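You operate a simulated robot arm through the tools that you are given. There is no shell and no other tool. Be economical: measure what you need, move in short steps, check, and stop when the job is done.

You are at the controls of a simulated robot arm. One attempt, no reset.

TASK
Load plate 27 into pocket 2 of the turntable and plate 62 into pocket 1.
Fine: tabs outward; end with pocket 1 at the arrow; the third plate stays where it is.
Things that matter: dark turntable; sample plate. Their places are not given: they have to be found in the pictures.

Only the result counts: the job must be done as asked and must still hold three seconds after the hand-in. Knocking over, shifting, dropping, spilling or breaking anything else fails it.

THE ROBOT
A 7-joint arm with a two-finger parallel gripper, fixed in place. Base frame: the origin is at the foot of the arm, x ahead of it, y to its left, z up. Units: cm, degrees, N and s.
With the tool pointing down near the work surface it reaches from about 22 to 58 cm from the base axis. Its first joint turns from -66.0 to 66.0 degrees. Payload 2.5 kg.
The tool frame sits at the grasp point between the pads (the TCP): z along the fingers, y along the line on which they close. The tips reach 2.3 cm beyond it. Largest opening 9.4 cm; finger width 3.8, thickness 1; the body of the gripper, 5.4 by 9.6 cm, starts 3.9 cm behind the TCP.
Orientation is told as [roll, pitch, yaw] about the base's x, y, z axes, in that order, counted from this pose: with the fingers straight down and closing along the base's y, the tool's x points along the base's -x, its y along +y and its z along -z.

THE INTERFACE
- The arm moves only by the tool nudge_tool. Its arguments are lists of equal length, an entry for each row: "grip": the finger opening in cm, from 0 to 9.4; "dp": the shift along the tool's x, y, z in units of 30 mm (1.0 is 30 mm), a list of three; "angular": the turn, a rotation vector about the tool's x, y, z in units of 6 degrees (1.0 is 6 degrees), a list of three. In form: {"grip": [grip, ...], "dp": [[x, y, z], ...], "angular": [[wx, wy, wz], ...]}. A call has 1 to 8 rows; each row shifts and turns the commanded pose from where the row before left it, along the tool's axes as they then stand. A call with a number of a shift or a turn outside -1 to 1 is refused whole. Each row takes 0.2 s and may step no farther than 5 cm and 8.6 degrees from the row before; otherwise, or with a gripper value out of range, the whole call is refused. Where a pose cannot be reached the arm comes as near as it can. A force on the tool above 50 N (or 10 N above the force at the start of the call, whichever is more), or a blocked arm, ends the call early, and 0.2 s more pass. Each finger travels about 10.8 cm/s and halts on what it meets, pressing with about 34 N; the grip force reading is that of the motor and also rises with nothing between the fingers. The clock runs only during rows and for 0.2 s after the last one: add rows that do not move to give the fingers time. The reply holds the time, the measured pose of the TCP, the force on the tool along the base axes, the opening and the grip force, in the units named above and with some noise.
- Cameras (640 x 400 px; columns grow to the right, rows downward): "scene" is fixed at [13.25, -41.67, 55.01]; the picture's right is [0.71, -0.70, 0.00], its down [-0.36, -0.37, -0.85] and it looks along [0.60, 0.61, -0.52] (base axes); focal length 346 px, centre (320, 200). "wrist" rides on the gripper at [8.6, 1.6, -7.4] in the tool frame; the picture's right is [-0.18, 0.98, 0.00], its down [-0.58, -0.11, -0.81] and it looks along [-0.79, -0.15, 0.59] (tool axes); focal length 243 px, centre (320, 200).
- grab_frame(camera): a new picture of that camera. It takes no simulated time.
- locate(camera, pixels): there is no depth. For up to 12 entries [column, row, z] of the newest picture of that camera ("zoom" is the newest enlarged one), the place [x, y] in the base frame at which the ray of that pixel passes the height z, good to about 0.3 cm. It takes no simulated time.
- close_up(camera, box): a new picture of the part [left, top, right, bottom] of that camera's present view, enlarged. It takes no simulated time.
- finish_job(): hands the job in; it is judged then, once.

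Go step by step. Measure first, check grasps and placings, and put right what went wrong. The budget is 80 turns and 38 pictures, counting those below and the enlarged ones. Unless the task says otherwise, let go and move clear before handing in, and close with one line.

The tools are called by a JSON object that holds its "fn" and its "kwargs". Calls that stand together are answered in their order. nudge_tool: Moves the arm, as the interface text tells. Its arguments: {"type":"object","properties":{"grip":{"type":"array","items":{"type":"number"}},"dp":{"type":"array","items":{"type":"array","items":{"type":"number"}}},"angular":{"type":"array","items":{"type":"array","items":{"type":"number"}}}},"required":["grip","dp","angular"]} The other tools are called the same way: grab_frame (camera) takes a picture; locate (camera, pixels) gives the place at which the rays of pixels pass given heights; close_up (camera, box) takes an enlarged picture of a part of a camera's view; finish_job () hands the job in.

At the start:

```text
t: 0.0
eef_pos: [39.57, -16.76, 35.4]
tool_rot: [0.0, 0.0, 0.0]
wrist_force: [0.1, -0.8, 1.0]
opening: 9.38
finger_force: 0.0
```

scene: 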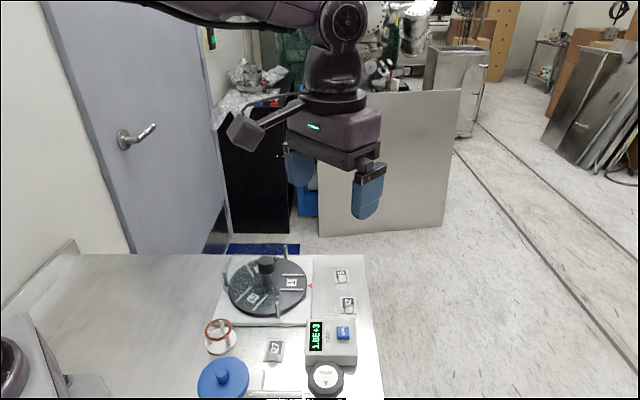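
wrist: 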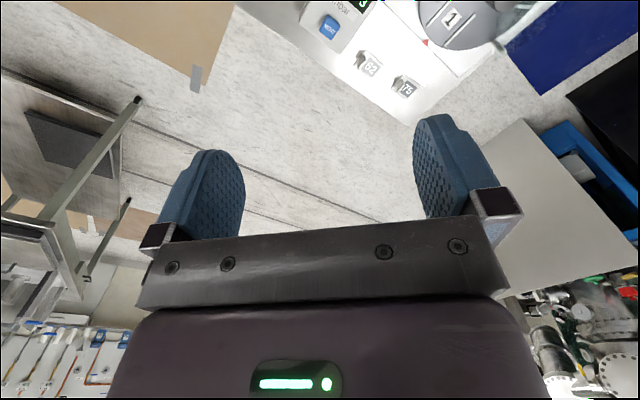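

The scene shows the turntable near pixel (267,287) and plates near (274,350), (347,304) and (341,276). I'll enlarge these areas.

{"fn": "close_up", "kwargs": {"camera": "scene", "box": [210, 240, 330, 330]}}

{"fn": "close_up", "kwargs": {"camera": "scene", "box": [190, 250, 390, 400]}}

```text
4.44 times, centred on (270, 285) of scene
```

zoom: 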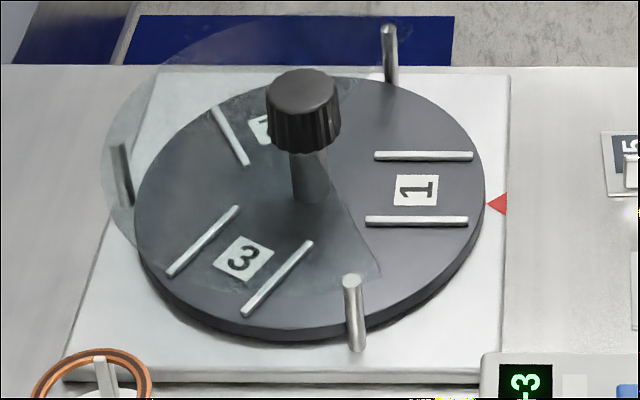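

```text
2.67 times, centred on (290, 325) of scene
```

zoom: 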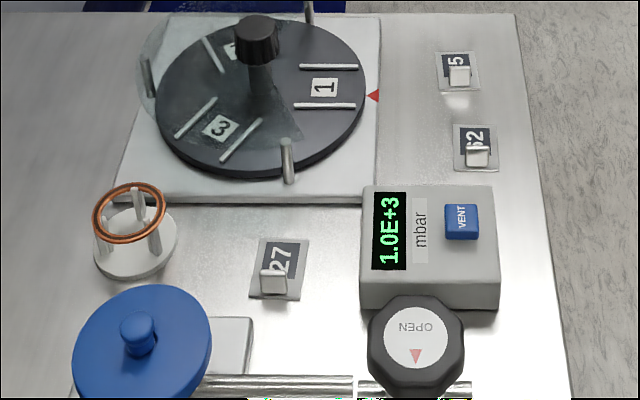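

The second zoom shows plates 27 at (278,270), 62 at (476,147) and 75 at (458,70). It also shows the disc with its knob at (258,40), a clear cover, and the arrow at (373,97). I'll measure these.

{"fn": "locate", "kwargs": {"camera": "zoom", "pixels": [[262, 238, 0.3], [308, 242, 0.3], [300, 300, 0.3], [249, 297, 0.3], [273, 292, 0.3], [273, 268, 2], [453, 124, 0.3], [493, 126, 0.3], [498, 170, 0.3], [457, 168, 0.3], [477, 163, 0.3], [477, 148, 2]]}}

{"fn": "locate", "kwargs": {"camera": "zoom", "pixels": [[373, 97, 1], [365, 85, 2.5], [155, 95, 2.5], [260, 172, 2.5], [258, 92, 2.5], [258, 22, 8], [300, 66, 2.5], [358, 66, 2.5], [294, 105, 2.5], [354, 106, 2.5], [288, 180, 1], [286, 140, 5]]}}

{"fn": "grab_frame", "kwargs": {"camera": "wrist"}}

```text
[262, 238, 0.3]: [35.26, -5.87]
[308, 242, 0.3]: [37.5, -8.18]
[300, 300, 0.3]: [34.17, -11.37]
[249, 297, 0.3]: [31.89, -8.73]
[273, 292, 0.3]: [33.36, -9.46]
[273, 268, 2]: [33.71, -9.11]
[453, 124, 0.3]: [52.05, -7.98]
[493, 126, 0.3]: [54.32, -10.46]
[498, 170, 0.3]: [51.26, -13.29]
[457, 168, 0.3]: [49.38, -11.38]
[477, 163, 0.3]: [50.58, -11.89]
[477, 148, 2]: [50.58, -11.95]
```

```text
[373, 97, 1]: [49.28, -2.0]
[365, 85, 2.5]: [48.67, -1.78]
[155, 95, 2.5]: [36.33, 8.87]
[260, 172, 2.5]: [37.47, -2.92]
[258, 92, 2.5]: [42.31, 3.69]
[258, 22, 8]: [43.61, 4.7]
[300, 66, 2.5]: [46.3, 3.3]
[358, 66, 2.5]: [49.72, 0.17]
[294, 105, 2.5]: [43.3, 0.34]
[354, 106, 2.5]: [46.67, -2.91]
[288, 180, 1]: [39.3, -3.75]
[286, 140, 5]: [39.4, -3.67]
```

```text
33 pictures are left
```

wrist: 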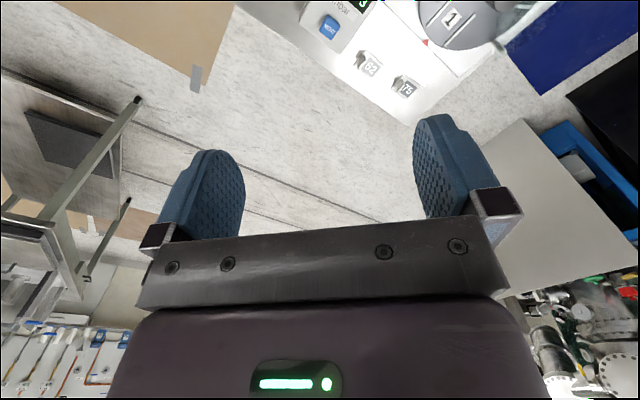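

Plates 27 and 62 both have their tabs pointing about (-0.7,-0.7), and pocket 1's rails run along (0.72,-0.69). I need the tab shape and cover details, so I'll enlarge more.

{"fn": "close_up", "kwargs": {"camera": "scene", "box": [325, 262, 365, 318]}}

{"fn": "close_up", "kwargs": {"camera": "scene", "box": [255, 330, 295, 370]}}

```text
7.14 times, centred on (345, 290) of scene
```

zoom: 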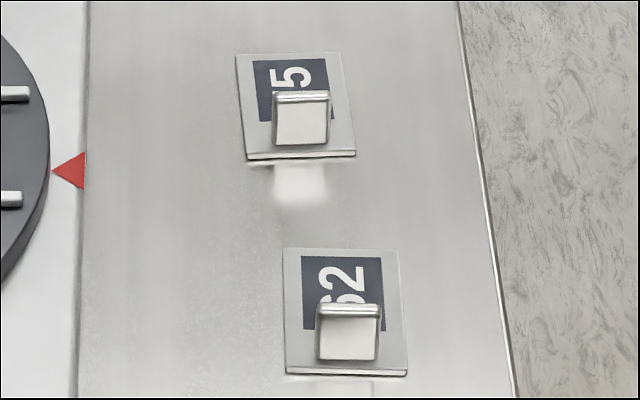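

```text
10.00 times, centred on (275, 350) of scene
```

zoom: 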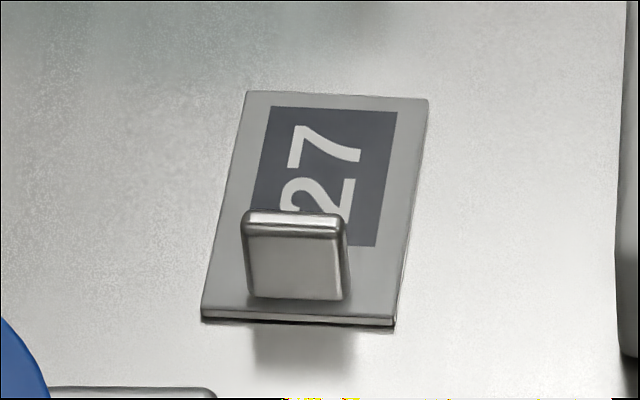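

The tabs are upright fins across each plate near the outer end, so I can grip them along the plate's long axis. I'll move the wrist camera over the turntable to get heights and geometry.

{"fn": "nudge_tool", "kwargs": {"grip": [9.4, 9.4, 9.4, 9.4, 9.4, 9.4, 9.4, 9.4], "dp": [[0.25, 0.9, 0.6], [0.25, 0.9, 0.6], [0.25, 0.9, 0.6], [0.25, 0.9, 0.6], [0.25, 0.9, 0.6], [0.25, 0.9, 0.6], [0.25, 0.9, 0.6], [0, 0, 0]], "angular": [[0, 0, 0], [0, 0, 0], [0, 0, 0], [0, 0, 0], [0, 0, 0], [0, 0, 0], [0, 0, 0], [0, 0, 0]]}}

{"fn": "grab_frame", "kwargs": {"camera": "wrist"}}

```text
t: 1.8
eef_pos: [34.27, 2.18, 22.74]
tool_rot: [0.0, 0.0, 0.1]
wrist_force: [-0.3, 0.0, 0.4]
opening: 9.4
finger_force: 0.0
```

```text
30 pictures are left
```

wrist: 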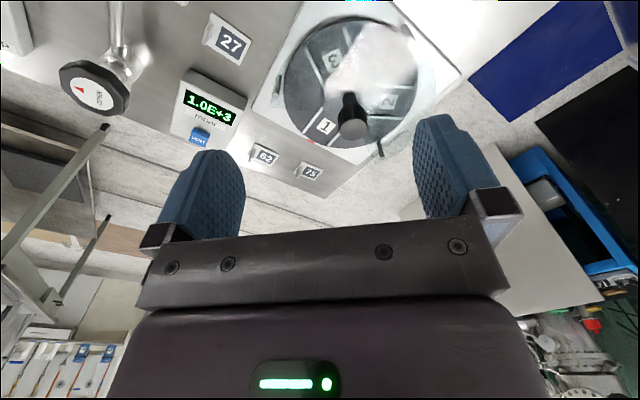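

{"fn": "close_up", "kwargs": {"camera": "wrist", "box": [240, 0, 470, 170]}}

```text
2.35 times, centred on (355, 85) of wrist
```

zoom: 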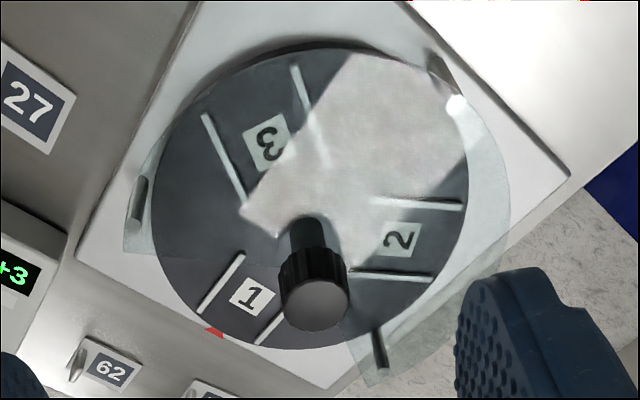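

From this pose the knob top is at zoom (318,303), with scene pixel (266.2,259.8) as the second view. I'll triangulate heights from the two views.

{"fn": "locate", "kwargs": {"camera": "zoom", "pixels": [[318, 303, 7], [318, 303, 9], [318, 303, 11], [304, 222, 2], [304, 222, 5], [135, 215, 1], [140, 180, 5], [383, 365, 1], [376, 330, 5], [455, 105, 5], [122, 250, 5], [350, 370, 5]]}}

{"fn": "locate", "kwargs": {"camera": "scene", "pixels": [[266.2, 259.8, 7], [266.2, 259.8, 9], [266.2, 259.8, 11], [267.5, 285, 2], [267.5, 285, 5], [327, 270, 5], [335.3, 248, 1], [335.3, 248, 5], [334.3, 265, 5], [349.5, 275.5, 5], [333, 347, 5], [299.5, 305.5, 1]]}}

{"fn": "locate", "kwargs": {"camera": "zoom", "pixels": [[203, 312, 2], [243, 255, 2], [258, 343, 2], [282, 315, 2], [252, 296, 2], [271, 140, 2], [401, 237, 2], [214, 332, 1], [350, 271, 2], [430, 277, 2], [374, 200, 2], [460, 205, 2]]}}

```text
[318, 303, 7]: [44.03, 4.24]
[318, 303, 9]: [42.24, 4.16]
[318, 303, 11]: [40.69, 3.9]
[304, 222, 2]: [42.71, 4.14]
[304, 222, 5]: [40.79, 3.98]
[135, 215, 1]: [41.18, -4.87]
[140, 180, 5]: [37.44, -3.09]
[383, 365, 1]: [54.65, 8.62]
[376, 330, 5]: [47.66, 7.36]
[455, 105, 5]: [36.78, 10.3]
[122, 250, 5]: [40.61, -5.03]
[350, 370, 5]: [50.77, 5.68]
```

```text
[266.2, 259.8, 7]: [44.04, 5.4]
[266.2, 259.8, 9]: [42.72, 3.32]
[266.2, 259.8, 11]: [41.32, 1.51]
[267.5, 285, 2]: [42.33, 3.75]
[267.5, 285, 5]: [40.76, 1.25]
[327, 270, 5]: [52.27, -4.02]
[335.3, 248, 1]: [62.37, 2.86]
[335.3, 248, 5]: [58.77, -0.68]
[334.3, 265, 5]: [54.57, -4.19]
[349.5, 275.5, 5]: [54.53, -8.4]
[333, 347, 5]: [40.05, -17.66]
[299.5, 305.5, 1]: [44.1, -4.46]
```

```text
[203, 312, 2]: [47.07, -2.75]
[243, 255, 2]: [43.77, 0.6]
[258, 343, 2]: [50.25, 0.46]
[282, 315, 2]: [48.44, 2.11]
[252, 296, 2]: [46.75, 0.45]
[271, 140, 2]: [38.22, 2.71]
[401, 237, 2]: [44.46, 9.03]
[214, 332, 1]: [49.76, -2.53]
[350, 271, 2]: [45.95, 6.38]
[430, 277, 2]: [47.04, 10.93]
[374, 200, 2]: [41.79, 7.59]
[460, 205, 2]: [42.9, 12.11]
```

Knob axis and disc centre agree at about (43.1,4.1), the knob top is at about z 8.1, and pocket 1 points at -45°, at the arrow. Next I'll measure the cover height and the tab and label heights.

{"fn": "locate", "kwargs": {"camera": "zoom", "pixels": [[133, 230, 4], [133, 230, 5], [133, 230, 6], [122, 250, 4], [122, 250, 6], [384, 366, 4], [384, 366, 5], [384, 366, 6], [318, 262, 5], [318, 262, 6]]}}

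{"fn": "locate", "kwargs": {"camera": "scene", "pixels": [[276.8, 303, 4], [276.8, 303, 5], [276.8, 303, 6], [283.5, 301.9, 4], [283.5, 301.9, 6], [285.3, 246.7, 4], [285.3, 246.7, 5], [285.3, 246.7, 6], [291.7, 282.8, 2], [291.7, 282.8, 3], [266.2, 273.3, 5], [266.2, 273.3, 6]]}}

```text
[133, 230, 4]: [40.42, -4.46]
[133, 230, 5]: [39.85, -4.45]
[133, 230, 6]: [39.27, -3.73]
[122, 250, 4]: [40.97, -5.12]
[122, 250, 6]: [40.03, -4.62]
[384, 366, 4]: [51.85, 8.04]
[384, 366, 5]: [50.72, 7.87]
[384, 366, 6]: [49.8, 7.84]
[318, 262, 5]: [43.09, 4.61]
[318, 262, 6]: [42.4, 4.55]
```

```text
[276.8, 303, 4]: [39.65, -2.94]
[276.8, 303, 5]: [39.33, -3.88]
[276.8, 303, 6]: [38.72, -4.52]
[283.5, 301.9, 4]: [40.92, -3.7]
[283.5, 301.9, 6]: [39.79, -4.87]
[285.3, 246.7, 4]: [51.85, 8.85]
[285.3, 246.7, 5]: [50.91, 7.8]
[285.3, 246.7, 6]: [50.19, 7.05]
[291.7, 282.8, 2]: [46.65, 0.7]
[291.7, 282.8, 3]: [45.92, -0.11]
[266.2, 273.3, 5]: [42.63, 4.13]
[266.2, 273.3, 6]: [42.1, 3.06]
```

The cover is at about z 5.4, the knob spans roughly z 6.0–8.1, and the disc top is at about z 2. I'll move above the knob and start yawing to +60° so I can turn the disc 120° clockwise.

{"fn": "nudge_tool", "kwargs": {"grip": [9.4, 9.4, 9.4, 9.4, 9.4, 9.4, 9.4, 9.4], "dp": [[-0.739, 0.16, 0.836], [-0.739, 0.16, 0.836], [-0.739, 0.16, 0.836], [-0.739, 0.16, 0.836], [0, 0, 0], [0, 0, 0], [0, 0, 0], [0, 0, 0]], "angular": [[0, 0, 0], [0, 0, 0], [0, 0, 0], [0, 0, 0], [0, 0, -1], [0, 0, -1], [0, 0, -1], [0, 0, -1]]}}

{"fn": "nudge_tool", "kwargs": {"grip": [9.4, 9.4, 9.4, 9.4, 9.4, 9.4, 9.4], "dp": [[0, 0, 0], [0, 0, 0], [0, 0, 0], [0, 0, 0], [0, 0, 0], [0, 0, 0], [0, 0, 0]], "angular": [[0, 0, -1], [0, 0, -1], [0, 0, -1], [0, 0, -1], [0, 0, -1], [0, 0, -1], [0, 0, 0]]}}

{"fn": "grab_frame", "kwargs": {"camera": "scene"}}

```text
t: 3.6
eef_pos: [43.14, 3.99, 12.82]
tool_rot: [0.0, 0.0, 24.1]
wrist_force: [0.8, 0.4, 0.2]
opening: 9.4
finger_force: 0.0
```

```text
t: 5.2
eef_pos: [43.1, 3.8, 12.65]
tool_rot: [0.1, 0.1, 60.0]
wrist_force: [0.5, 0.0, -0.3]
opening: 9.39
finger_force: 0.1
```

```text
28 pictures are left
```

scene: 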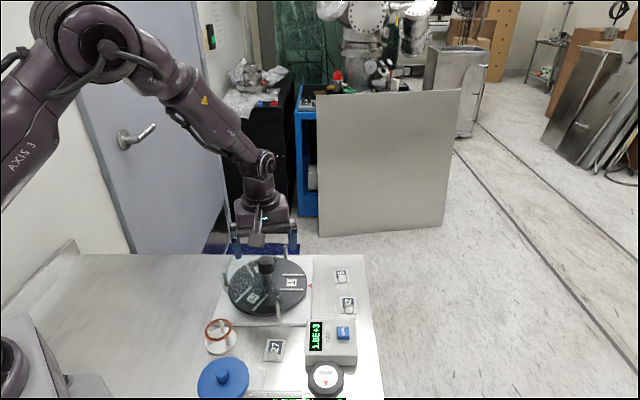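

The gripper is above the knob with yaw 60. I'll descend to TCP z ≈ 8.4 so the tips are about 0.7 cm above the cover, then close.

{"fn": "nudge_tool", "kwargs": {"grip": [6, 6, 6, 2, 2, 2], "dp": [[-0.06, 0.03, 0.7], [0, 0, 0.7], [0, 0, 0], [0, 0, 0], [0, 0, 0], [0, 0, 0]], "angular": [[0, 0, 0], [0, 0, 0], [0, 0, 0], [0, 0, 0], [0, 0, 0], [0, 0, 0]]}}

{"fn": "close_up", "kwargs": {"camera": "scene", "box": [210, 220, 330, 330]}}

```text
t: 6.6
eef_pos: [43.05, 4.23, 8.67]
tool_rot: [-0.1, -0.1, 60.0]
wrist_force: [11.5, -0.9, -10.9]
opening: 3.35
finger_force: 45.0
```

```text
3.64 times, centred on (270, 275) of scene
```

zoom: 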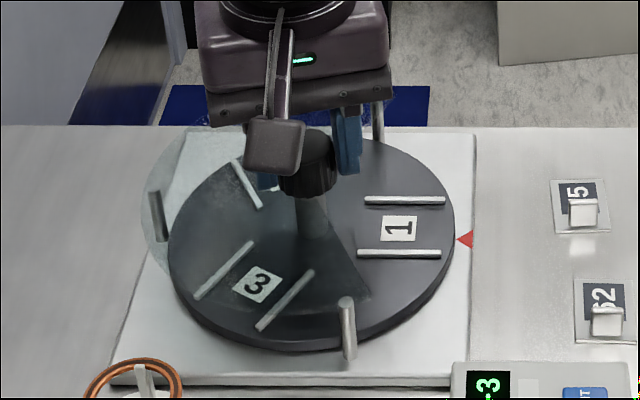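

The knob is gripped at opening 3.35 with side forces of about 11 N. I'll turn clockwise by 36° and check.

{"fn": "nudge_tool", "kwargs": {"grip": [2, 2, 2, 2, 2, 2, 2], "dp": [[0, 0, 0], [0, 0, 0], [0, 0, 0], [0, 0, 0], [0, 0, 0], [0, 0, 0], [0, 0, 0]], "angular": [[0, 0, 1], [0, 0, 1], [0, 0, 1], [0, 0, 1], [0, 0, 1], [0, 0, 1], [0, 0, 0]]}}

{"fn": "close_up", "kwargs": {"camera": "scene", "box": [210, 220, 330, 330]}}

```text
t: 8.2
eef_pos: [43.05, 4.21, 8.67]
tool_rot: [0.2, 0.3, 24.1]
wrist_force: [-22.9, 5.6, 21.1]
opening: 3.36
finger_force: 44.5
```

```text
3.64 times, centred on (270, 275) of scene
```

zoom: 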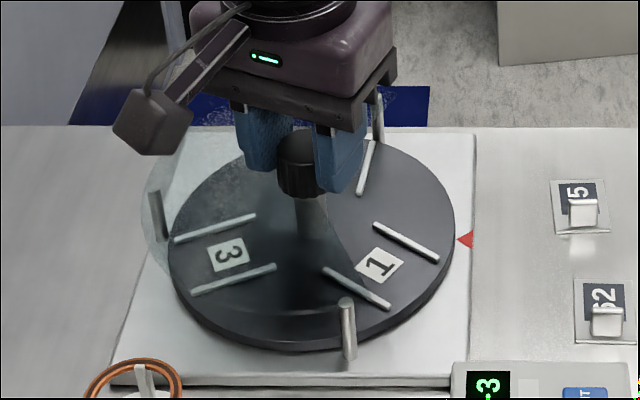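

The disc follows the knob. I'll continue with 84° more in two calls.

{"fn": "nudge_tool", "kwargs": {"grip": [2, 2, 2, 2, 2, 2, 2], "dp": [[0, 0, 0], [0, 0, 0], [0, 0, 0], [0, 0, 0], [0, 0, 0], [0, 0, 0], [0, 0, 0]], "angular": [[0, 0, 1], [0, 0, 1], [0, 0, 1], [0, 0, 1], [0, 0, 1], [0, 0, 1], [0, 0, 1]]}}

{"fn": "nudge_tool", "kwargs": {"grip": [2, 2, 2, 2, 2, 2, 2, 2], "dp": [[0, 0, 0], [0, 0, 0], [0, 0, 0], [0, 0, 0], [0, 0, 0], [0, 0, 0], [0, 0, 0], [0, 0, 0]], "angular": [[0, 0, 1], [0, 0, 1], [0, 0, 1], [0, 0, 1], [0, 0, 1], [0, 0, 1], [0, 0, 1], [0, 0, 0]]}}

{"fn": "close_up", "kwargs": {"camera": "scene", "box": [210, 220, 330, 330]}}

```text
t: 9.8
eef_pos: [43.15, 4.31, 8.46]
tool_rot: [0.0, 0.0, -18.1]
wrist_force: [-6.4, 13.6, 0.2]
opening: 3.34
finger_force: 45.3
```

```text
t: 11.6
eef_pos: [43.16, 4.25, 8.62]
tool_rot: [0.0, 0.1, -60.1]
wrist_force: [-6.6, 9.4, 1.3]
opening: 3.35
finger_force: 44.8
```

```text
3.64 times, centred on (270, 275) of scene
```

zoom: 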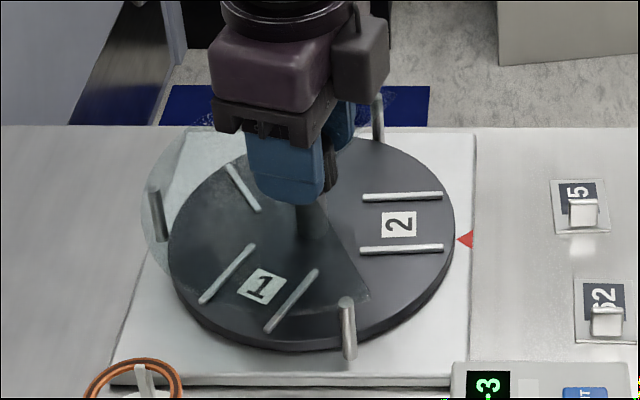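

Pocket 2 is near the arrow but a few degrees short: the label is at row 223, where label 1 was at 228. I'll measure it.

{"fn": "locate", "kwargs": {"camera": "zoom", "pixels": [[399.5, 223.5, 2], [398, 228.5, 2], [362, 196, 2.3], [442, 195, 2.3], [360, 250.5, 2.3], [443, 249, 2.3], [458, 240, 1]]}}

```text
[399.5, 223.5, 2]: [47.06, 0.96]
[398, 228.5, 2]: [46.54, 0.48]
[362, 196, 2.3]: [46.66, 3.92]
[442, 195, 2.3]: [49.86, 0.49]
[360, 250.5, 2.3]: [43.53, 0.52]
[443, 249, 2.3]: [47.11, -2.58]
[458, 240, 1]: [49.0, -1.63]
```

Pixel readings are ambiguous, somewhere between 2° and 8°. I'll take a tighter picture of pocket 2 before letting go.

{"fn": "close_up", "kwargs": {"camera": "scene", "box": [265, 262, 315, 302]}}

```text
10.00 times, centred on (290, 282) of scene
```

zoom: 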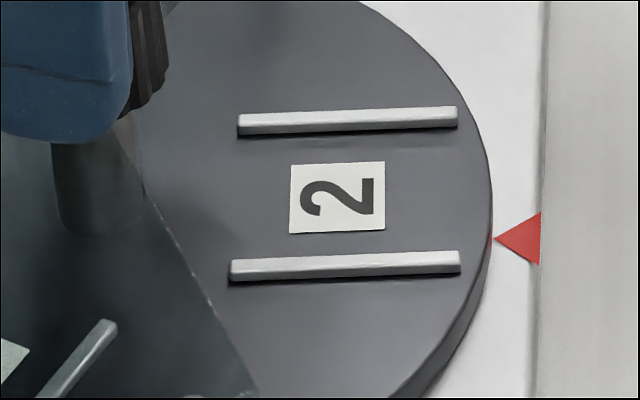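

In the tight view the pocket axis slopes -7/224, which means about 3.5–4° short of the arrow. I'll turn another 4° clockwise.

{"fn": "nudge_tool", "kwargs": {"grip": [2, 2, 2], "dp": [[0, 0, 0], [0, 0, 0], [0, 0, 0]], "angular": [[0, 0, 0.65], [0, 0, 0], [0, 0, 0]]}}

{"fn": "close_up", "kwargs": {"camera": "scene", "box": [265, 262, 315, 302]}}

```text
t: 12.4
eef_pos: [43.22, 4.19, 8.64]
tool_rot: [-0.2, 0.1, -63.8]
wrist_force: [-19.8, 12.6, 5.2]
opening: 3.33
finger_force: 45.5
```

```text
10.00 times, centred on (290, 282) of scene
```

zoom: 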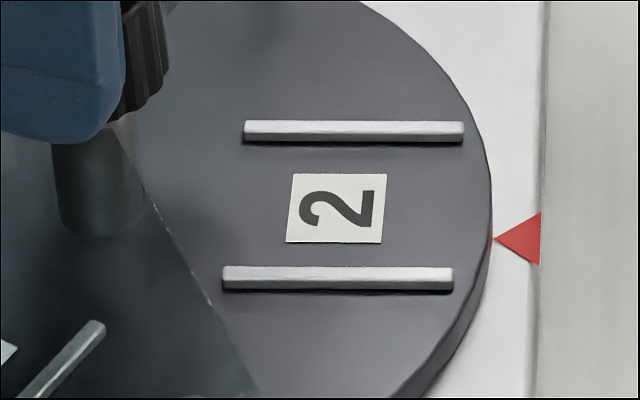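

Pocket 2 is now level with the arrow. I'll measure the pocket and plate 27 in detail using scene pixels from the tight views.

{"fn": "locate", "kwargs": {"camera": "zoom", "pixels": [[244, 143, 2], [463, 143, 2], [223, 267, 2.35], [453, 267, 2.35], [287, 208, 2], [385, 208, 2], [491, 200, 2]]}}

{"fn": "locate", "kwargs": {"camera": "scene", "pixels": [[267.7, 339.2, 0.3], [285.8, 339.8, 0.3], [282.3, 361.5, 0.3], [263.2, 361.2, 0.3], [267.7, 359.6, 0.3], [277.6, 359.9, 0.3], [267.5, 352.6, 1.7], [277.6, 353, 1.7], [267.6, 351, 1.75], [277.4, 351.5, 1.75]]}}

```text
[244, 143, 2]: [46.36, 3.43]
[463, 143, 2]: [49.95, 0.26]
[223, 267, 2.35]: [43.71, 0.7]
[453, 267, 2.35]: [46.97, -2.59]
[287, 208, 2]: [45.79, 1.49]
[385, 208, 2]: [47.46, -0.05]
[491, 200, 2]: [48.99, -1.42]
```

```text
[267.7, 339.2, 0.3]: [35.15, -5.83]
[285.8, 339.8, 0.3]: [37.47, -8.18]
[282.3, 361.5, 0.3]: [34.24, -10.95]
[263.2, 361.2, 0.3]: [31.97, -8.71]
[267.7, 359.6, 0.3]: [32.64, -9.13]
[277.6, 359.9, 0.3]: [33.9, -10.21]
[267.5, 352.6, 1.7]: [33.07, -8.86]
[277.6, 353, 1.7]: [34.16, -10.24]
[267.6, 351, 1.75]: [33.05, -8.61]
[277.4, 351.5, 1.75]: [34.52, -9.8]
```

Plate 27's tab is at about (33.5,-9.45), its top is at about z 1.75, and its axis points at -137°. I'll release the knob, rise, and yaw to -47° before moving over the tab.

{"fn": "nudge_tool", "kwargs": {"grip": [6, 6, 6, 6, 6, 6, 6, 6], "dp": [[0, 0, 0], [0, 0, 0], [0, 0, -1], [0, 0, -1], [0, 0, 0], [0, 0, 0], [0, 0, 0], [0, 0, 0]], "angular": [[0, 0, 0], [0, 0, 0], [0, 0, 0], [0, 0, 0], [0, 0, -0.93], [0, 0, -0.93], [0, 0, -0.94], [0, 0, 0]]}}

{"fn": "nudge_tool", "kwargs": {"grip": [3, 3, 3, 3, 3, 3, 3], "dp": [[-0.187, -0.911, 0], [-0.187, -0.911, 0], [-0.187, -0.911, 0], [-0.187, -0.911, 0], [-0.187, -0.911, 0], [-0.187, -0.911, 0], [0, 0, 0]], "angular": [[0, 0, 0], [0, 0, 0], [0, 0, 0], [0, 0, 0], [0, 0, 0], [0, 0, 0], [0, 0, 0]]}}

{"fn": "grab_frame", "kwargs": {"camera": "wrist"}}

{"fn": "close_up", "kwargs": {"camera": "scene", "box": [200, 240, 330, 390]}}

```text
t: 14.2
eef_pos: [43.26, 3.95, 14.6]
tool_rot: [0.0, -0.1, -46.9]
wrist_force: [1.3, -0.1, -0.1]
opening: 6.0
finger_force: 0.1
```

```text
t: 15.8
eef_pos: [33.38, -9.49, 14.55]
tool_rot: [0.0, 0.0, -47.0]
wrist_force: [0.0, -0.1, 0.5]
opening: 3.02
finger_force: 0.1
```

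```text
22 pictures are left
```

wrist: 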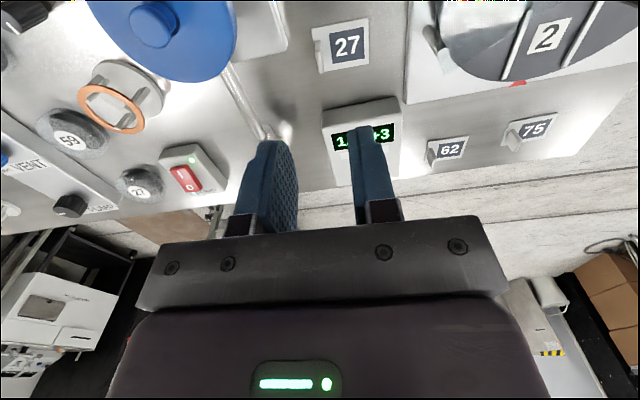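

```text
2.67 times, centred on (265, 315) of scene
```

zoom: 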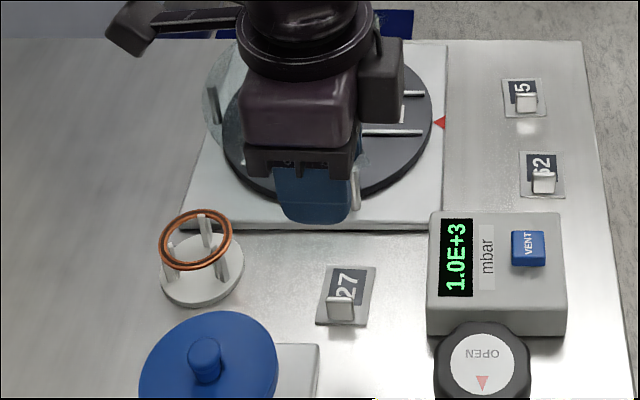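

The view is clear and pocket 2 still sits at the arrow. The blue lid is close by, so I'll check its position and height, and the tab in the wrist view at (320,48).

{"fn": "locate", "kwargs": {"camera": "wrist", "pixels": [[155, 25, 3], [155, 25, 5], [155, 25, 7], [237, 40, 2], [237, 40, 4], [314, 30, 0.3], [364, 22, 0.3], [369, 66, 0.3], [319, 72, 0.3], [319, 35, 1.7], [326, 70, 1.7], [321, 52, 1.0]]}}

{"fn": "locate", "kwargs": {"camera": "zoom", "pixels": [[205, 347, 3], [205, 347, 5], [205, 347, 7], [278, 360, 2], [278, 360, 4]]}}

{"fn": "close_up", "kwargs": {"camera": "wrist", "box": [290, 10, 390, 90]}}

```text
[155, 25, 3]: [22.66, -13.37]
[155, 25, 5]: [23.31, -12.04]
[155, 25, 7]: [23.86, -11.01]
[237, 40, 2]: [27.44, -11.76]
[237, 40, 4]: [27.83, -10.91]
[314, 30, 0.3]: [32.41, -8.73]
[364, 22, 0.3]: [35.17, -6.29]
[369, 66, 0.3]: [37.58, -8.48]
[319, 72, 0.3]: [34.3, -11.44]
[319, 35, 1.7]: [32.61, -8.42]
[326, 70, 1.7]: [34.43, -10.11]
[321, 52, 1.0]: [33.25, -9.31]
```

```text
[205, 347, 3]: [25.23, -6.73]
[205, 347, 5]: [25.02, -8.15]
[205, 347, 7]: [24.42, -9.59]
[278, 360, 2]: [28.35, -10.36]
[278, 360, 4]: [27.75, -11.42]
```

```text
5.00 times, centred on (340, 50) of wrist
```

zoom: 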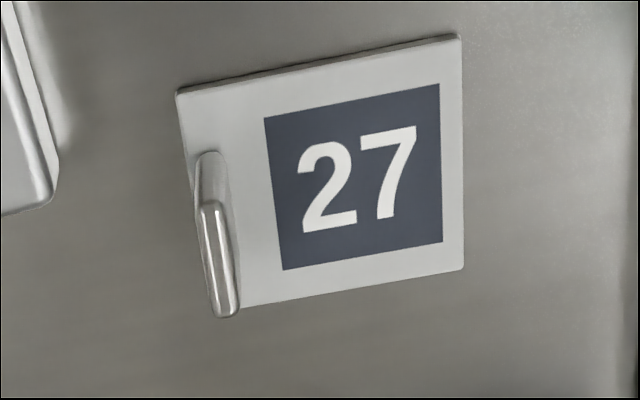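

A grey block edge at zoom (55,190) lies close to the tab's outer side. I'll measure that gap precisely.

{"fn": "locate", "kwargs": {"camera": "zoom", "pixels": [[57, 170, 0], [57, 170, 1], [48, 200, 0], [48, 200, 1.5], [22, 30, 0], [200, 155, 1.7], [230, 305, 1.7], [213, 210, 1.7], [178, 95, 0.3], [460, 38, 0.3], [463, 270, 0.3], [240, 305, 0.3]]}}

{"fn": "close_up", "kwargs": {"camera": "scene", "box": [225, 330, 295, 400]}}

```text
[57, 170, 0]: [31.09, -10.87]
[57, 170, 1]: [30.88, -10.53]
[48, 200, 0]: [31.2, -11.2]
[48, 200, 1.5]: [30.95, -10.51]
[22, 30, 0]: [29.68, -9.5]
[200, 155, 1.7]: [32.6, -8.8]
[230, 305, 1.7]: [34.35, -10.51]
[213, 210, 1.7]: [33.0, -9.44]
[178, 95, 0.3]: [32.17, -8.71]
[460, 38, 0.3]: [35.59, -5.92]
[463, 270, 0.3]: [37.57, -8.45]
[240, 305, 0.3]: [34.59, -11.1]
```

```text
5.71 times, centred on (260, 365) of scene
```

zoom: 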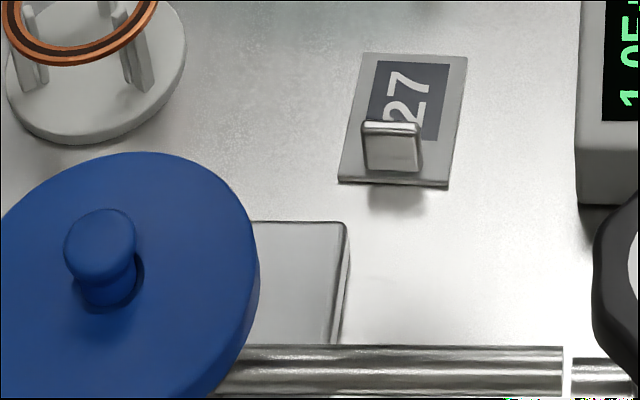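

The block corner is 2.5 cm beyond the tab, so a 2.0 cm opening clears it. I'll descend to just above the tab and check alignment.

{"fn": "nudge_tool", "kwargs": {"grip": [2, 2, 2, 2, 2], "dp": [[-0.05, 0.03, 0.83], [0, 0, 0.83], [0, 0, 0.83], [0, 0, 0.83], [0, 0, 0]], "angular": [[0, 0, 0], [0, 0, 0], [0, 0, 0], [0, 0, 0], [0, 0, 0]]}}

{"fn": "close_up", "kwargs": {"camera": "scene", "box": [235, 310, 305, 380]}}

{"fn": "grab_frame", "kwargs": {"camera": "wrist"}}

```text
t: 17.0
eef_pos: [33.74, -9.5, 4.77]
tool_rot: [0.0, 0.0, -46.9]
wrist_force: [-0.3, -0.1, 0.5]
opening: 2.01
finger_force: 0.1
```

```text
5.71 times, centred on (270, 345) of scene
```

zoom: 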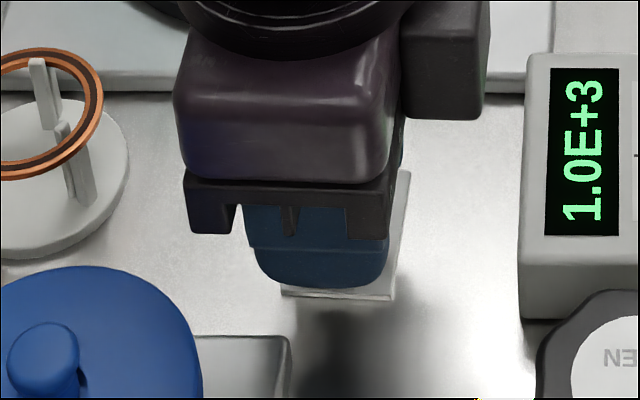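

```text
17 pictures are left
```

wrist: 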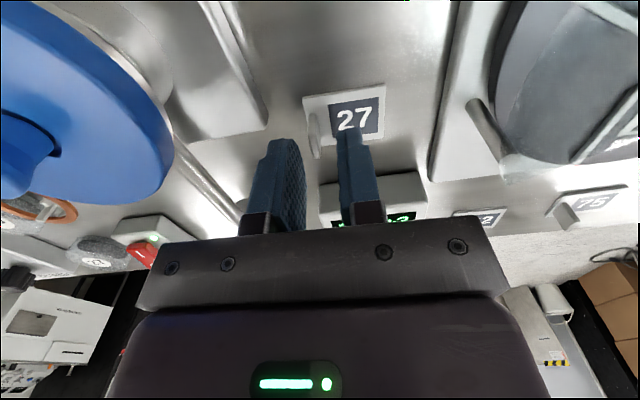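

The tab, at wrist column 315, sits between the finger faces at columns 300 and 338. I'll lower to z ≈ 2.95 and close.

{"fn": "nudge_tool", "kwargs": {"grip": [2, 2, 2, 0, 0, 0], "dp": [[0, 0, 0.3], [0, 0, 0.3], [0, 0, 0], [0, 0, 0], [0, 0, 0], [0, 0, 0]], "angular": [[0, 0, 0], [0, 0, 0], [0, 0, 0], [0, 0, 0], [0, 0, 0], [0, 0, 0]]}}

```text
t: 18.4
eef_pos: [33.67, -9.52, 2.85]
tool_rot: [0.0, -0.1, -47.2]
wrist_force: [-0.8, -0.1, -0.6]
opening: 0.37
finger_force: 34.1
```

Tab 27 is gripped, opening 0.37. I'll lift and yaw +92° toward the pocket orientation.

{"fn": "nudge_tool", "kwargs": {"grip": [0, 0, 0, 0, 0, 0, 0, 0], "dp": [[0, 0, -0.5], [0, 0, -0.9], [0, 0, -0.9], [0, 0, -0.9], [0, 0, 0], [0, 0, 0], [0, 0, 0], [0, 0, 0]], "angular": [[0, 0, 0], [0, 0, 0], [0, 0, 0], [0, 0, 0], [0, 0, -1], [0, 0, -1], [0, 0, -1], [0, 0, -1]]}}

{"fn": "nudge_tool", "kwargs": {"grip": [0, 0, 0, 0, 0, 0, 0, 0], "dp": [[0, 0, 0], [0, 0, 0], [0, 0, 0], [0, 0, 0], [0, 0, 0], [0, 0, 0], [0, 0, 0], [0, 0, 0]], "angular": [[0, 0, -1], [0, 0, -1], [0, 0, -1], [0, 0, -1], [0, 0, -1], [0, 0, -1], [0, 0, -1], [0, 0, -1]]}}

{"fn": "nudge_tool", "kwargs": {"grip": [0, 0, 0, 0, 0], "dp": [[0, 0, 0], [0, 0, 0], [0, 0, 0], [0, 0, 0], [0, 0, 0]], "angular": [[0, 0, -1], [0, 0, -1], [0, 0, -1], [0, 0, -0.35], [0, 0, 0]]}}

```text
t: 20.2
eef_pos: [33.68, -9.52, 12.34]
tool_rot: [0.0, -0.1, -23.0]
wrist_force: [-0.1, 0.6, -0.5]
opening: 0.42
finger_force: 34.2
```

```text
t: 22.0
eef_pos: [33.69, -9.39, 12.54]
tool_rot: [0.0, 0.0, 24.9]
wrist_force: [-0.4, 0.1, -0.5]
opening: 0.38
finger_force: 33.9
```

```text
t: 23.2
eef_pos: [33.69, -9.56, 12.36]
tool_rot: [0.0, 0.1, 45.1]
wrist_force: [-0.9, 0.2, -0.6]
opening: 0.39
finger_force: 34.1
```

Holding well at yaw 45. I'll carry the plate over pocket 2, staying at z 12.

{"fn": "nudge_tool", "kwargs": {"grip": [0, 0, 0, 0, 0, 0, 0, 0], "dp": [[-0.907, -0.213, 0], [-0.907, -0.213, 0], [-0.907, -0.213, 0], [-0.907, -0.213, 0], [-0.907, -0.213, 0], [-0.907, -0.213, 0], [0, 0, 0.9], [0, 0, 0.9]], "angular": [[0, 0, 0], [0, 0, 0], [0, 0, 0], [0, 0, 0], [0, 0, 0], [0, 0, 0], [0, 0, 0], [0, 0, 0]]}}

{"fn": "close_up", "kwargs": {"camera": "scene", "box": [255, 250, 325, 310]}}

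{"fn": "grab_frame", "kwargs": {"camera": "wrist"}}

```text
t: 25.0
eef_pos: [47.79, -1.02, 7.17]
tool_rot: [0.0, 0.0, 45.0]
wrist_force: [-0.1, 0.6, 0.1]
opening: 0.38
finger_force: 34.8
```

```text
6.67 times, centred on (290, 280) of scene
```

zoom: 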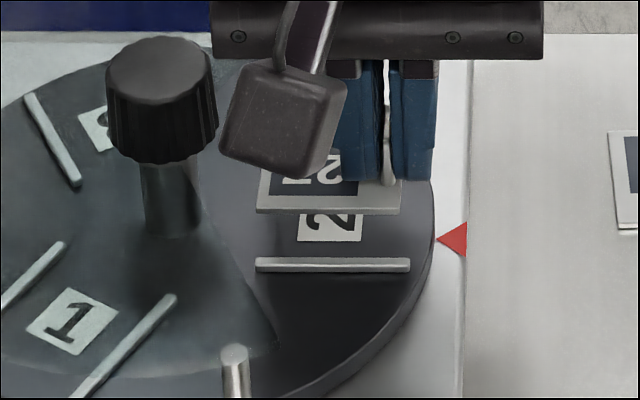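

```text
15 pictures are left
```

wrist: 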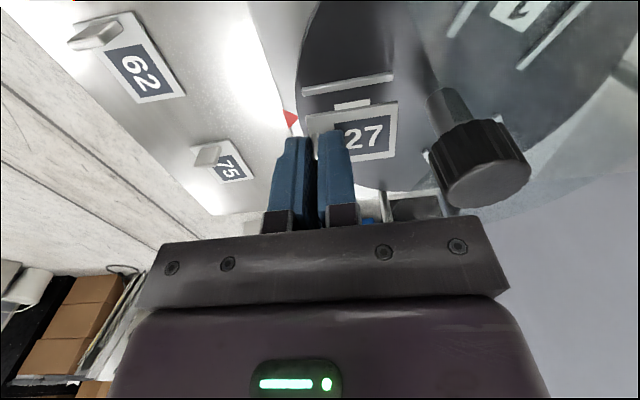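

The plate is above pocket 2 but may sit slightly toward the camera. I'll measure the plate's near edge at row 213 against the rail.

{"fn": "locate", "kwargs": {"camera": "zoom", "pixels": [[257, 213, 4.3], [401, 213, 4.3], [257, 258, 2.35], [410, 258, 2.35], [257, 258, 2.6], [410, 258, 2.6]]}}

{"fn": "locate", "kwargs": {"camera": "wrist", "pixels": [[305, 115, 4.6], [397, 101, 4.6], [395, 157, 4.6], [303, 94, 2.35], [393, 80, 2.35], [303, 94, 2.6], [393, 80, 2.6], [425, 152, 2.35]]}}

{"fn": "close_up", "kwargs": {"camera": "wrist", "box": [260, 50, 460, 220]}}

```text
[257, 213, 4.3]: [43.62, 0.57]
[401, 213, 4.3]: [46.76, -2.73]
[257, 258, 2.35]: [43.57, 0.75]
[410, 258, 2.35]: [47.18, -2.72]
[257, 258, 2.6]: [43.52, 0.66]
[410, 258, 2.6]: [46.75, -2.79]
```

```text
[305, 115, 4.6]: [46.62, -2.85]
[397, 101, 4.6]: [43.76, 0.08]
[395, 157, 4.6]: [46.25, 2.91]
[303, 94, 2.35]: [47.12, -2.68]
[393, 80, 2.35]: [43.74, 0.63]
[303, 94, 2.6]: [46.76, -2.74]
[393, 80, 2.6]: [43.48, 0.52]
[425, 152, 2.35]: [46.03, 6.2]
```

```text
2.35 times, centred on (360, 135) of wrist
```

zoom: 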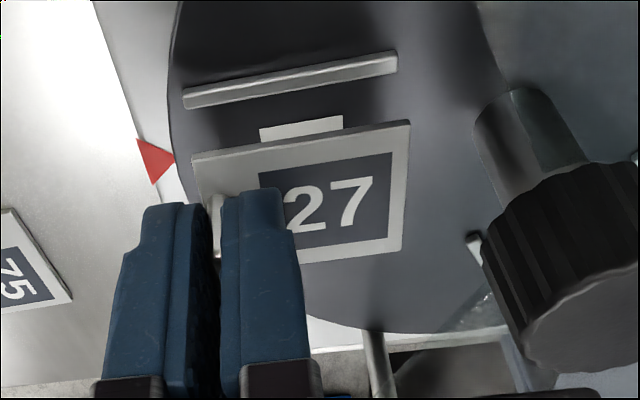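

Both views put the plate edge about 0.5 cm too near the camera side, while radially it is centred. I'll shift 0.5 cm along tool -x and lower to just above the rails.

{"fn": "nudge_tool", "kwargs": {"grip": [0, 0, 0], "dp": [[-0.167, 0, 0], [0, 0, 0.5], [0, 0, 0]], "angular": [[0, 0, 0], [0, 0, 0], [0, 0, 0]]}}

{"fn": "close_up", "kwargs": {"camera": "wrist", "box": [260, 50, 460, 220]}}

{"fn": "close_up", "kwargs": {"camera": "scene", "box": [255, 250, 325, 310]}}

```text
t: 25.8
eef_pos: [48.15, -0.27, 5.55]
tool_rot: [0.0, 0.0, 45.0]
wrist_force: [-0.2, 0.2, -0.4]
opening: 0.41
finger_force: 34.2
```

```text
2.35 times, centred on (360, 135) of wrist
```

zoom: 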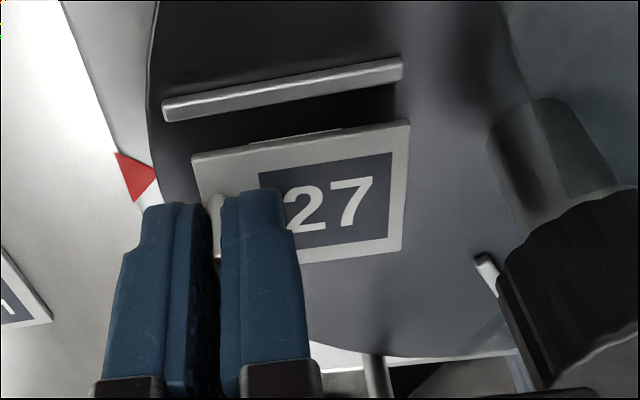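

```text
6.67 times, centred on (290, 280) of scene
```

zoom: 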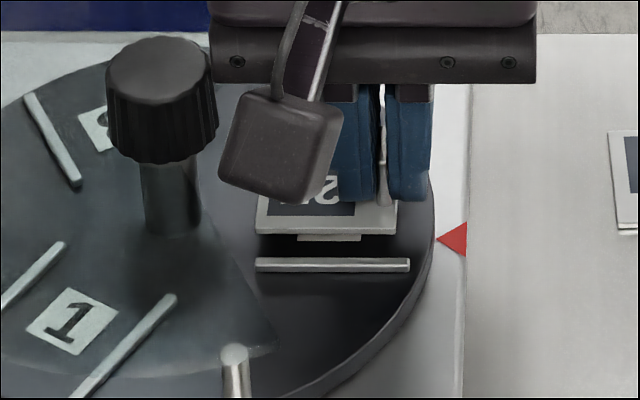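

The plate near edge is now at row 235 and the rail's inner edge at row 258. I'll check with locate.

{"fn": "locate", "kwargs": {"camera": "zoom", "pixels": [[257, 235, 2.7], [397, 235, 2.7], [257, 258, 2.35], [410, 258, 2.35], [300, 240, 2], [360, 240, 2]]}}

{"fn": "locate", "kwargs": {"camera": "wrist", "pixels": [[305.5, 116, 3.0], [398, 102, 3.0], [394.5, 156.5, 3.0], [294, 98, 2.35], [395, 82.5, 2.35], [428, 159, 2.35]]}}

```text
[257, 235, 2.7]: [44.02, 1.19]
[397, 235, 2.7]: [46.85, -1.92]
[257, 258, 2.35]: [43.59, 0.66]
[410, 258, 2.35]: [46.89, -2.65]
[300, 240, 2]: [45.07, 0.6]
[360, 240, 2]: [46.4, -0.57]
```

```text
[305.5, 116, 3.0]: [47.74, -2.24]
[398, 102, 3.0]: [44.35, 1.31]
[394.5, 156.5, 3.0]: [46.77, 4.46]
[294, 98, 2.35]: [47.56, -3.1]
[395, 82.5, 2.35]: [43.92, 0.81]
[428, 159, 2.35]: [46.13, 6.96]
```

The gap to the near rail is about 0.63 (ideal 0.33) and the plate is about 0.3 too far in. I'll correct by +0.1 in x and -0.08 in y, then lower 0.55 cm.

{"fn": "nudge_tool", "kwargs": {"grip": [0, 0, 0, 0], "dp": [[0.09, -0.08, 0], [0, 0, 0.1], [0, 0, 0.085], [0, 0, 0]], "angular": [[0, 0, 0], [0, 0, 0], [0, 0, 0], [0, 0, 0]]}}

{"fn": "close_up", "kwargs": {"camera": "scene", "box": [255, 250, 325, 310]}}

```text
t: 26.8
eef_pos: [48.29, -0.53, 5.03]
tool_rot: [0.0, -0.1, 44.9]
wrist_force: [0.6, -0.1, -0.3]
opening: 0.36
finger_force: 33.7
```

```text
6.67 times, centred on (290, 280) of scene
```

zoom: 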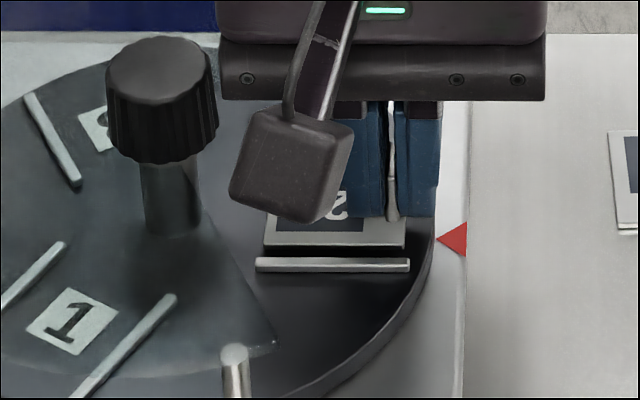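

The plate edge is between the rails at row 250 with the rail at 258. I'll lower gently to contact.

{"fn": "nudge_tool", "kwargs": {"grip": [0, 0, 0], "dp": [[0, 0, 0.04], [0, 0, 0.03], [0, 0, 0]], "angular": [[0, 0, 0], [0, 0, 0], [0, 0, 0]]}}

```text
t: 27.6
eef_pos: [48.24, -0.73, 4.82]
tool_rot: [0.0, 0.0, 45.1]
wrist_force: [-2.8, 1.7, 10.0]
opening: 0.38
finger_force: 34.0
```

Contact is felt at 10 N at z 4.82. I'll release and rise, then check.

{"fn": "nudge_tool", "kwargs": {"grip": [1.8, 1.8, 1.8, 1.8, 1.8, 1.8], "dp": [[0, 0, 0], [0, 0, 0], [0, 0, -0.4], [0, 0, -0.9], [0, 0, -0.9], [0, 0, -0.9]], "angular": [[0, 0, 0], [0, 0, 0], [0, 0, 0], [0, 0, 0], [0, 0, 0], [0, 0, 0]]}}

{"fn": "close_up", "kwargs": {"camera": "scene", "box": [255, 250, 325, 310]}}

```text
t: 29.0
eef_pos: [48.21, -0.9, 14.18]
tool_rot: [0.1, 0.1, 45.2]
wrist_force: [-0.3, -0.3, 0.7]
opening: 1.77
finger_force: 0.0
```

```text
6.67 times, centred on (290, 280) of scene
```

zoom: 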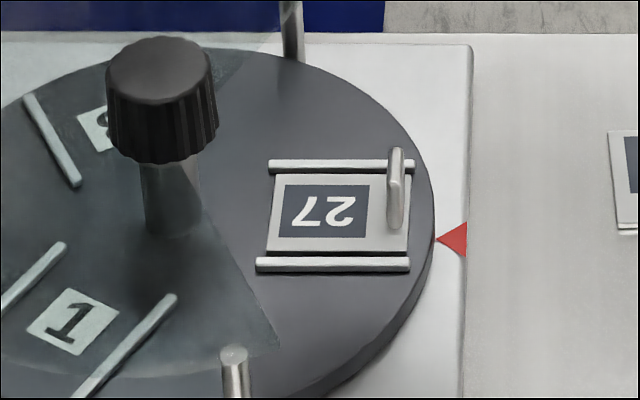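

Plate 27 is seated cleanly in pocket 2 with its tab outward. Next I'll go back over the knob and yaw to about -62° for the return turn.

{"fn": "nudge_tool", "kwargs": {"grip": [6, 6, 6, 6, 6, 6, 6, 6], "dp": [[0, 0.789, 0], [0, 0.789, 0], [0, 0.789, 0], [0, 0, 0], [0, 0, 0], [0, 0, 0], [0, 0, 0], [0, 0, 0]], "angular": [[0, 0, 0], [0, 0, 0], [0, 0, 0], [0, 0, 1], [0, 0, 1], [0, 0, 1], [0, 0, 1], [0, 0, 1]]}}

{"fn": "nudge_tool", "kwargs": {"grip": [6, 6, 6, 6, 6, 6, 6, 6], "dp": [[0, 0, 0], [0, 0, 0], [0, 0, 0], [0, 0, 0], [0, 0, 0], [0, 0, 0], [0, 0, 0], [0, 0, 0]], "angular": [[0, 0, 1], [0, 0, 1], [0, 0, 1], [0, 0, 1], [0, 0, 1], [0, 0, 1], [0, 0, 1], [0, 0, 1]]}}

{"fn": "nudge_tool", "kwargs": {"grip": [6, 6, 6, 6, 6, 6], "dp": [[0, 0, 0], [0, 0, 0], [0, 0, 0], [0, 0, 0], [0, 0, 0], [0, 0, 0]], "angular": [[0, 0, 1], [0, 0, 1], [0, 0, 1], [0, 0, 1], [0, 0, 0.85], [0, 0, 0]]}}

```text
t: 30.8
eef_pos: [43.32, 4.26, 14.01]
tool_rot: [0.0, 0.0, 14.9]
wrist_force: [0.0, 0.0, 0.6]
opening: 6.02
finger_force: 0.1
```

```text
t: 32.6
eef_pos: [43.21, 4.34, 14.07]
tool_rot: [0.0, 0.1, -33.1]
wrist_force: [0.7, 1.0, -0.9]
opening: 6.0
finger_force: 0.2
```

```text
t: 34.0
eef_pos: [43.26, 4.38, 14.03]
tool_rot: [0.0, 0.1, -62.1]
wrist_force: [-0.7, 0.8, 0.3]
opening: 5.99
finger_force: 0.0
```

I'm above the knob at yaw -62. I'll descend and grip.

{"fn": "nudge_tool", "kwargs": {"grip": [6, 6, 6, 2, 2, 2], "dp": [[-0.03, -0.04, 0.9], [0, 0, 0.9], [0, 0, 0], [0, 0, 0], [0, 0, 0], [0, 0, 0]], "angular": [[0, 0, 0], [0, 0, 0], [0, 0, 0], [0, 0, 0], [0, 0, 0], [0, 0, 0]]}}

{"fn": "nudge_tool", "kwargs": {"grip": [2, 2, 2, 2, 2, 2, 2, 2], "dp": [[0, 0, 0], [0, 0, 0], [0, 0, 0], [0, 0, 0], [0, 0, 0], [0, 0, 0], [0, 0, 0], [0, 0, 0]], "angular": [[0, 0, -0.5], [0, 0, -0.8], [0, 0, -0.8], [0, 0, -0.8], [0, 0, -0.8], [0, 0, -0.8], [0, 0, -0.5], [0, 0, 0]]}}

{"fn": "close_up", "kwargs": {"camera": "scene", "box": [225, 240, 325, 320]}}

```text
t: 35.4
eef_pos: [43.0, 4.13, 8.5]
tool_rot: [-0.1, 0.0, -62.1]
wrist_force: [-3.0, -2.4, -0.9]
opening: 3.32
finger_force: 45.1
```

```text
t: 37.2
eef_pos: [43.21, 4.31, 8.62]
tool_rot: [0.0, 0.0, -31.9]
wrist_force: [12.6, -1.5, -30.9]
opening: 3.34
finger_force: 45.2
```

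```text
5.00 times, centred on (275, 280) of scene
```

zoom: 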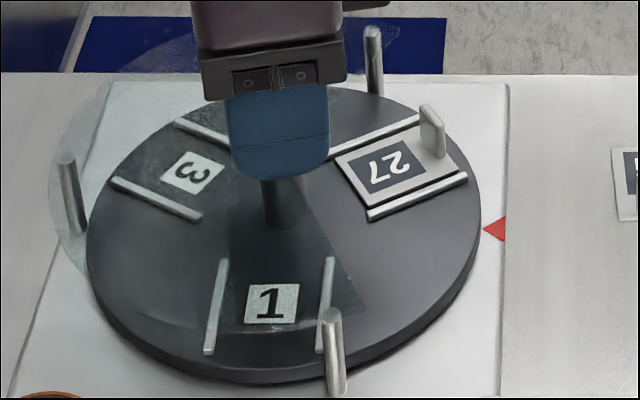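

Plate 27 rides along and the disc turned about 30°. I'll continue at the same gentle rate.

{"fn": "nudge_tool", "kwargs": {"grip": [2, 2, 2, 2, 2, 2, 2, 2], "dp": [[0, 0, 0], [0, 0, 0], [0, 0, 0], [0, 0, 0], [0, 0, 0], [0, 0, 0], [0, 0, 0], [0, 0, 0]], "angular": [[0, 0, -0.8], [0, 0, -0.9], [0, 0, -0.9], [0, 0, -0.9], [0, 0, -0.9], [0, 0, -0.9], [0, 0, -0.9], [0, 0, -0.8]]}}

{"fn": "nudge_tool", "kwargs": {"grip": [2, 2, 2, 2, 2, 2, 2, 2], "dp": [[0, 0, 0], [0, 0, 0], [0, 0, 0], [0, 0, 0], [0, 0, 0], [0, 0, 0], [0, 0, 0], [0, 0, 0]], "angular": [[0, 0, -0.9], [0, 0, -0.9], [0, 0, -0.9], [0, 0, -0.9], [0, 0, -0.9], [0, 0, -0.9], [0, 0, -0.9], [0, 0, -0.8]]}}

{"fn": "nudge_tool", "kwargs": {"grip": [2, 2], "dp": [[0, 0, 0], [0, 0, 0]], "angular": [[0, 0, -0.5], [0, 0, 0]]}}

{"fn": "close_up", "kwargs": {"camera": "scene", "box": [265, 262, 315, 302]}}

```text
t: 39.0
eef_pos: [43.14, 4.3, 8.68]
tool_rot: [0.0, 0.1, 10.0]
wrist_force: [4.0, -3.2, -9.0]
opening: 3.34
finger_force: 45.0
```

```text
t: 40.8
eef_pos: [43.26, 4.25, 8.66]
tool_rot: [0.0, -0.1, 52.6]
wrist_force: [-5.9, 2.0, 7.1]
opening: 3.33
finger_force: 45.3
```

```text
t: 41.4
eef_pos: [43.2, 4.34, 8.71]
tool_rot: [-0.1, 0.0, 55.6]
wrist_force: [-3.0, 3.3, -0.7]
opening: 3.32
finger_force: 44.7
```

```text
10.00 times, centred on (290, 282) of scene
```

zoom: 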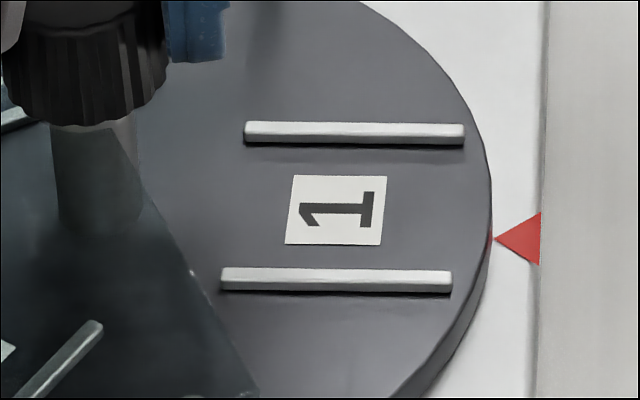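

Pocket 1 is about 0.5–1° from level. A small trim, then release and rise.

{"fn": "nudge_tool", "kwargs": {"grip": [2, 2, 6, 6, 6, 6, 6], "dp": [[0, 0, 0], [0, 0, 0], [0, 0, 0], [0, 0, 0], [0, 0, -0.9], [0, 0, -0.9], [0, 0, 0]], "angular": [[0, 0, -0.12], [0, 0, 0], [0, 0, 0], [0, 0, 0], [0, 0, 0], [0, 0, 0], [0, 0, 0]]}}

{"fn": "close_up", "kwargs": {"camera": "scene", "box": [255, 250, 365, 325]}}

```text
t: 43.0
eef_pos: [43.34, 4.27, 14.05]
tool_rot: [-0.1, 0.0, 56.3]
wrist_force: [-0.1, -0.4, 0.6]
opening: 5.99
finger_force: 0.1
```

```text
5.33 times, centred on (310, 288) of scene
```

zoom: 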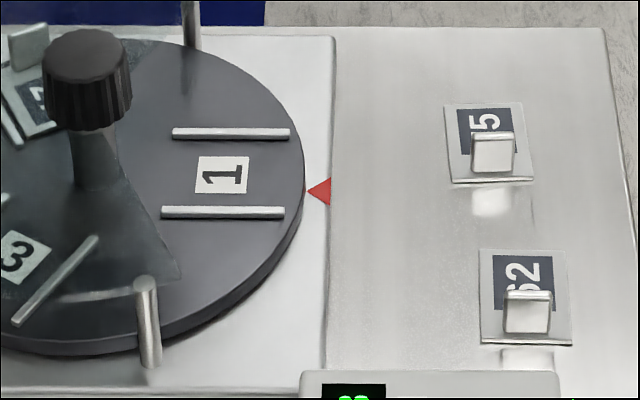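

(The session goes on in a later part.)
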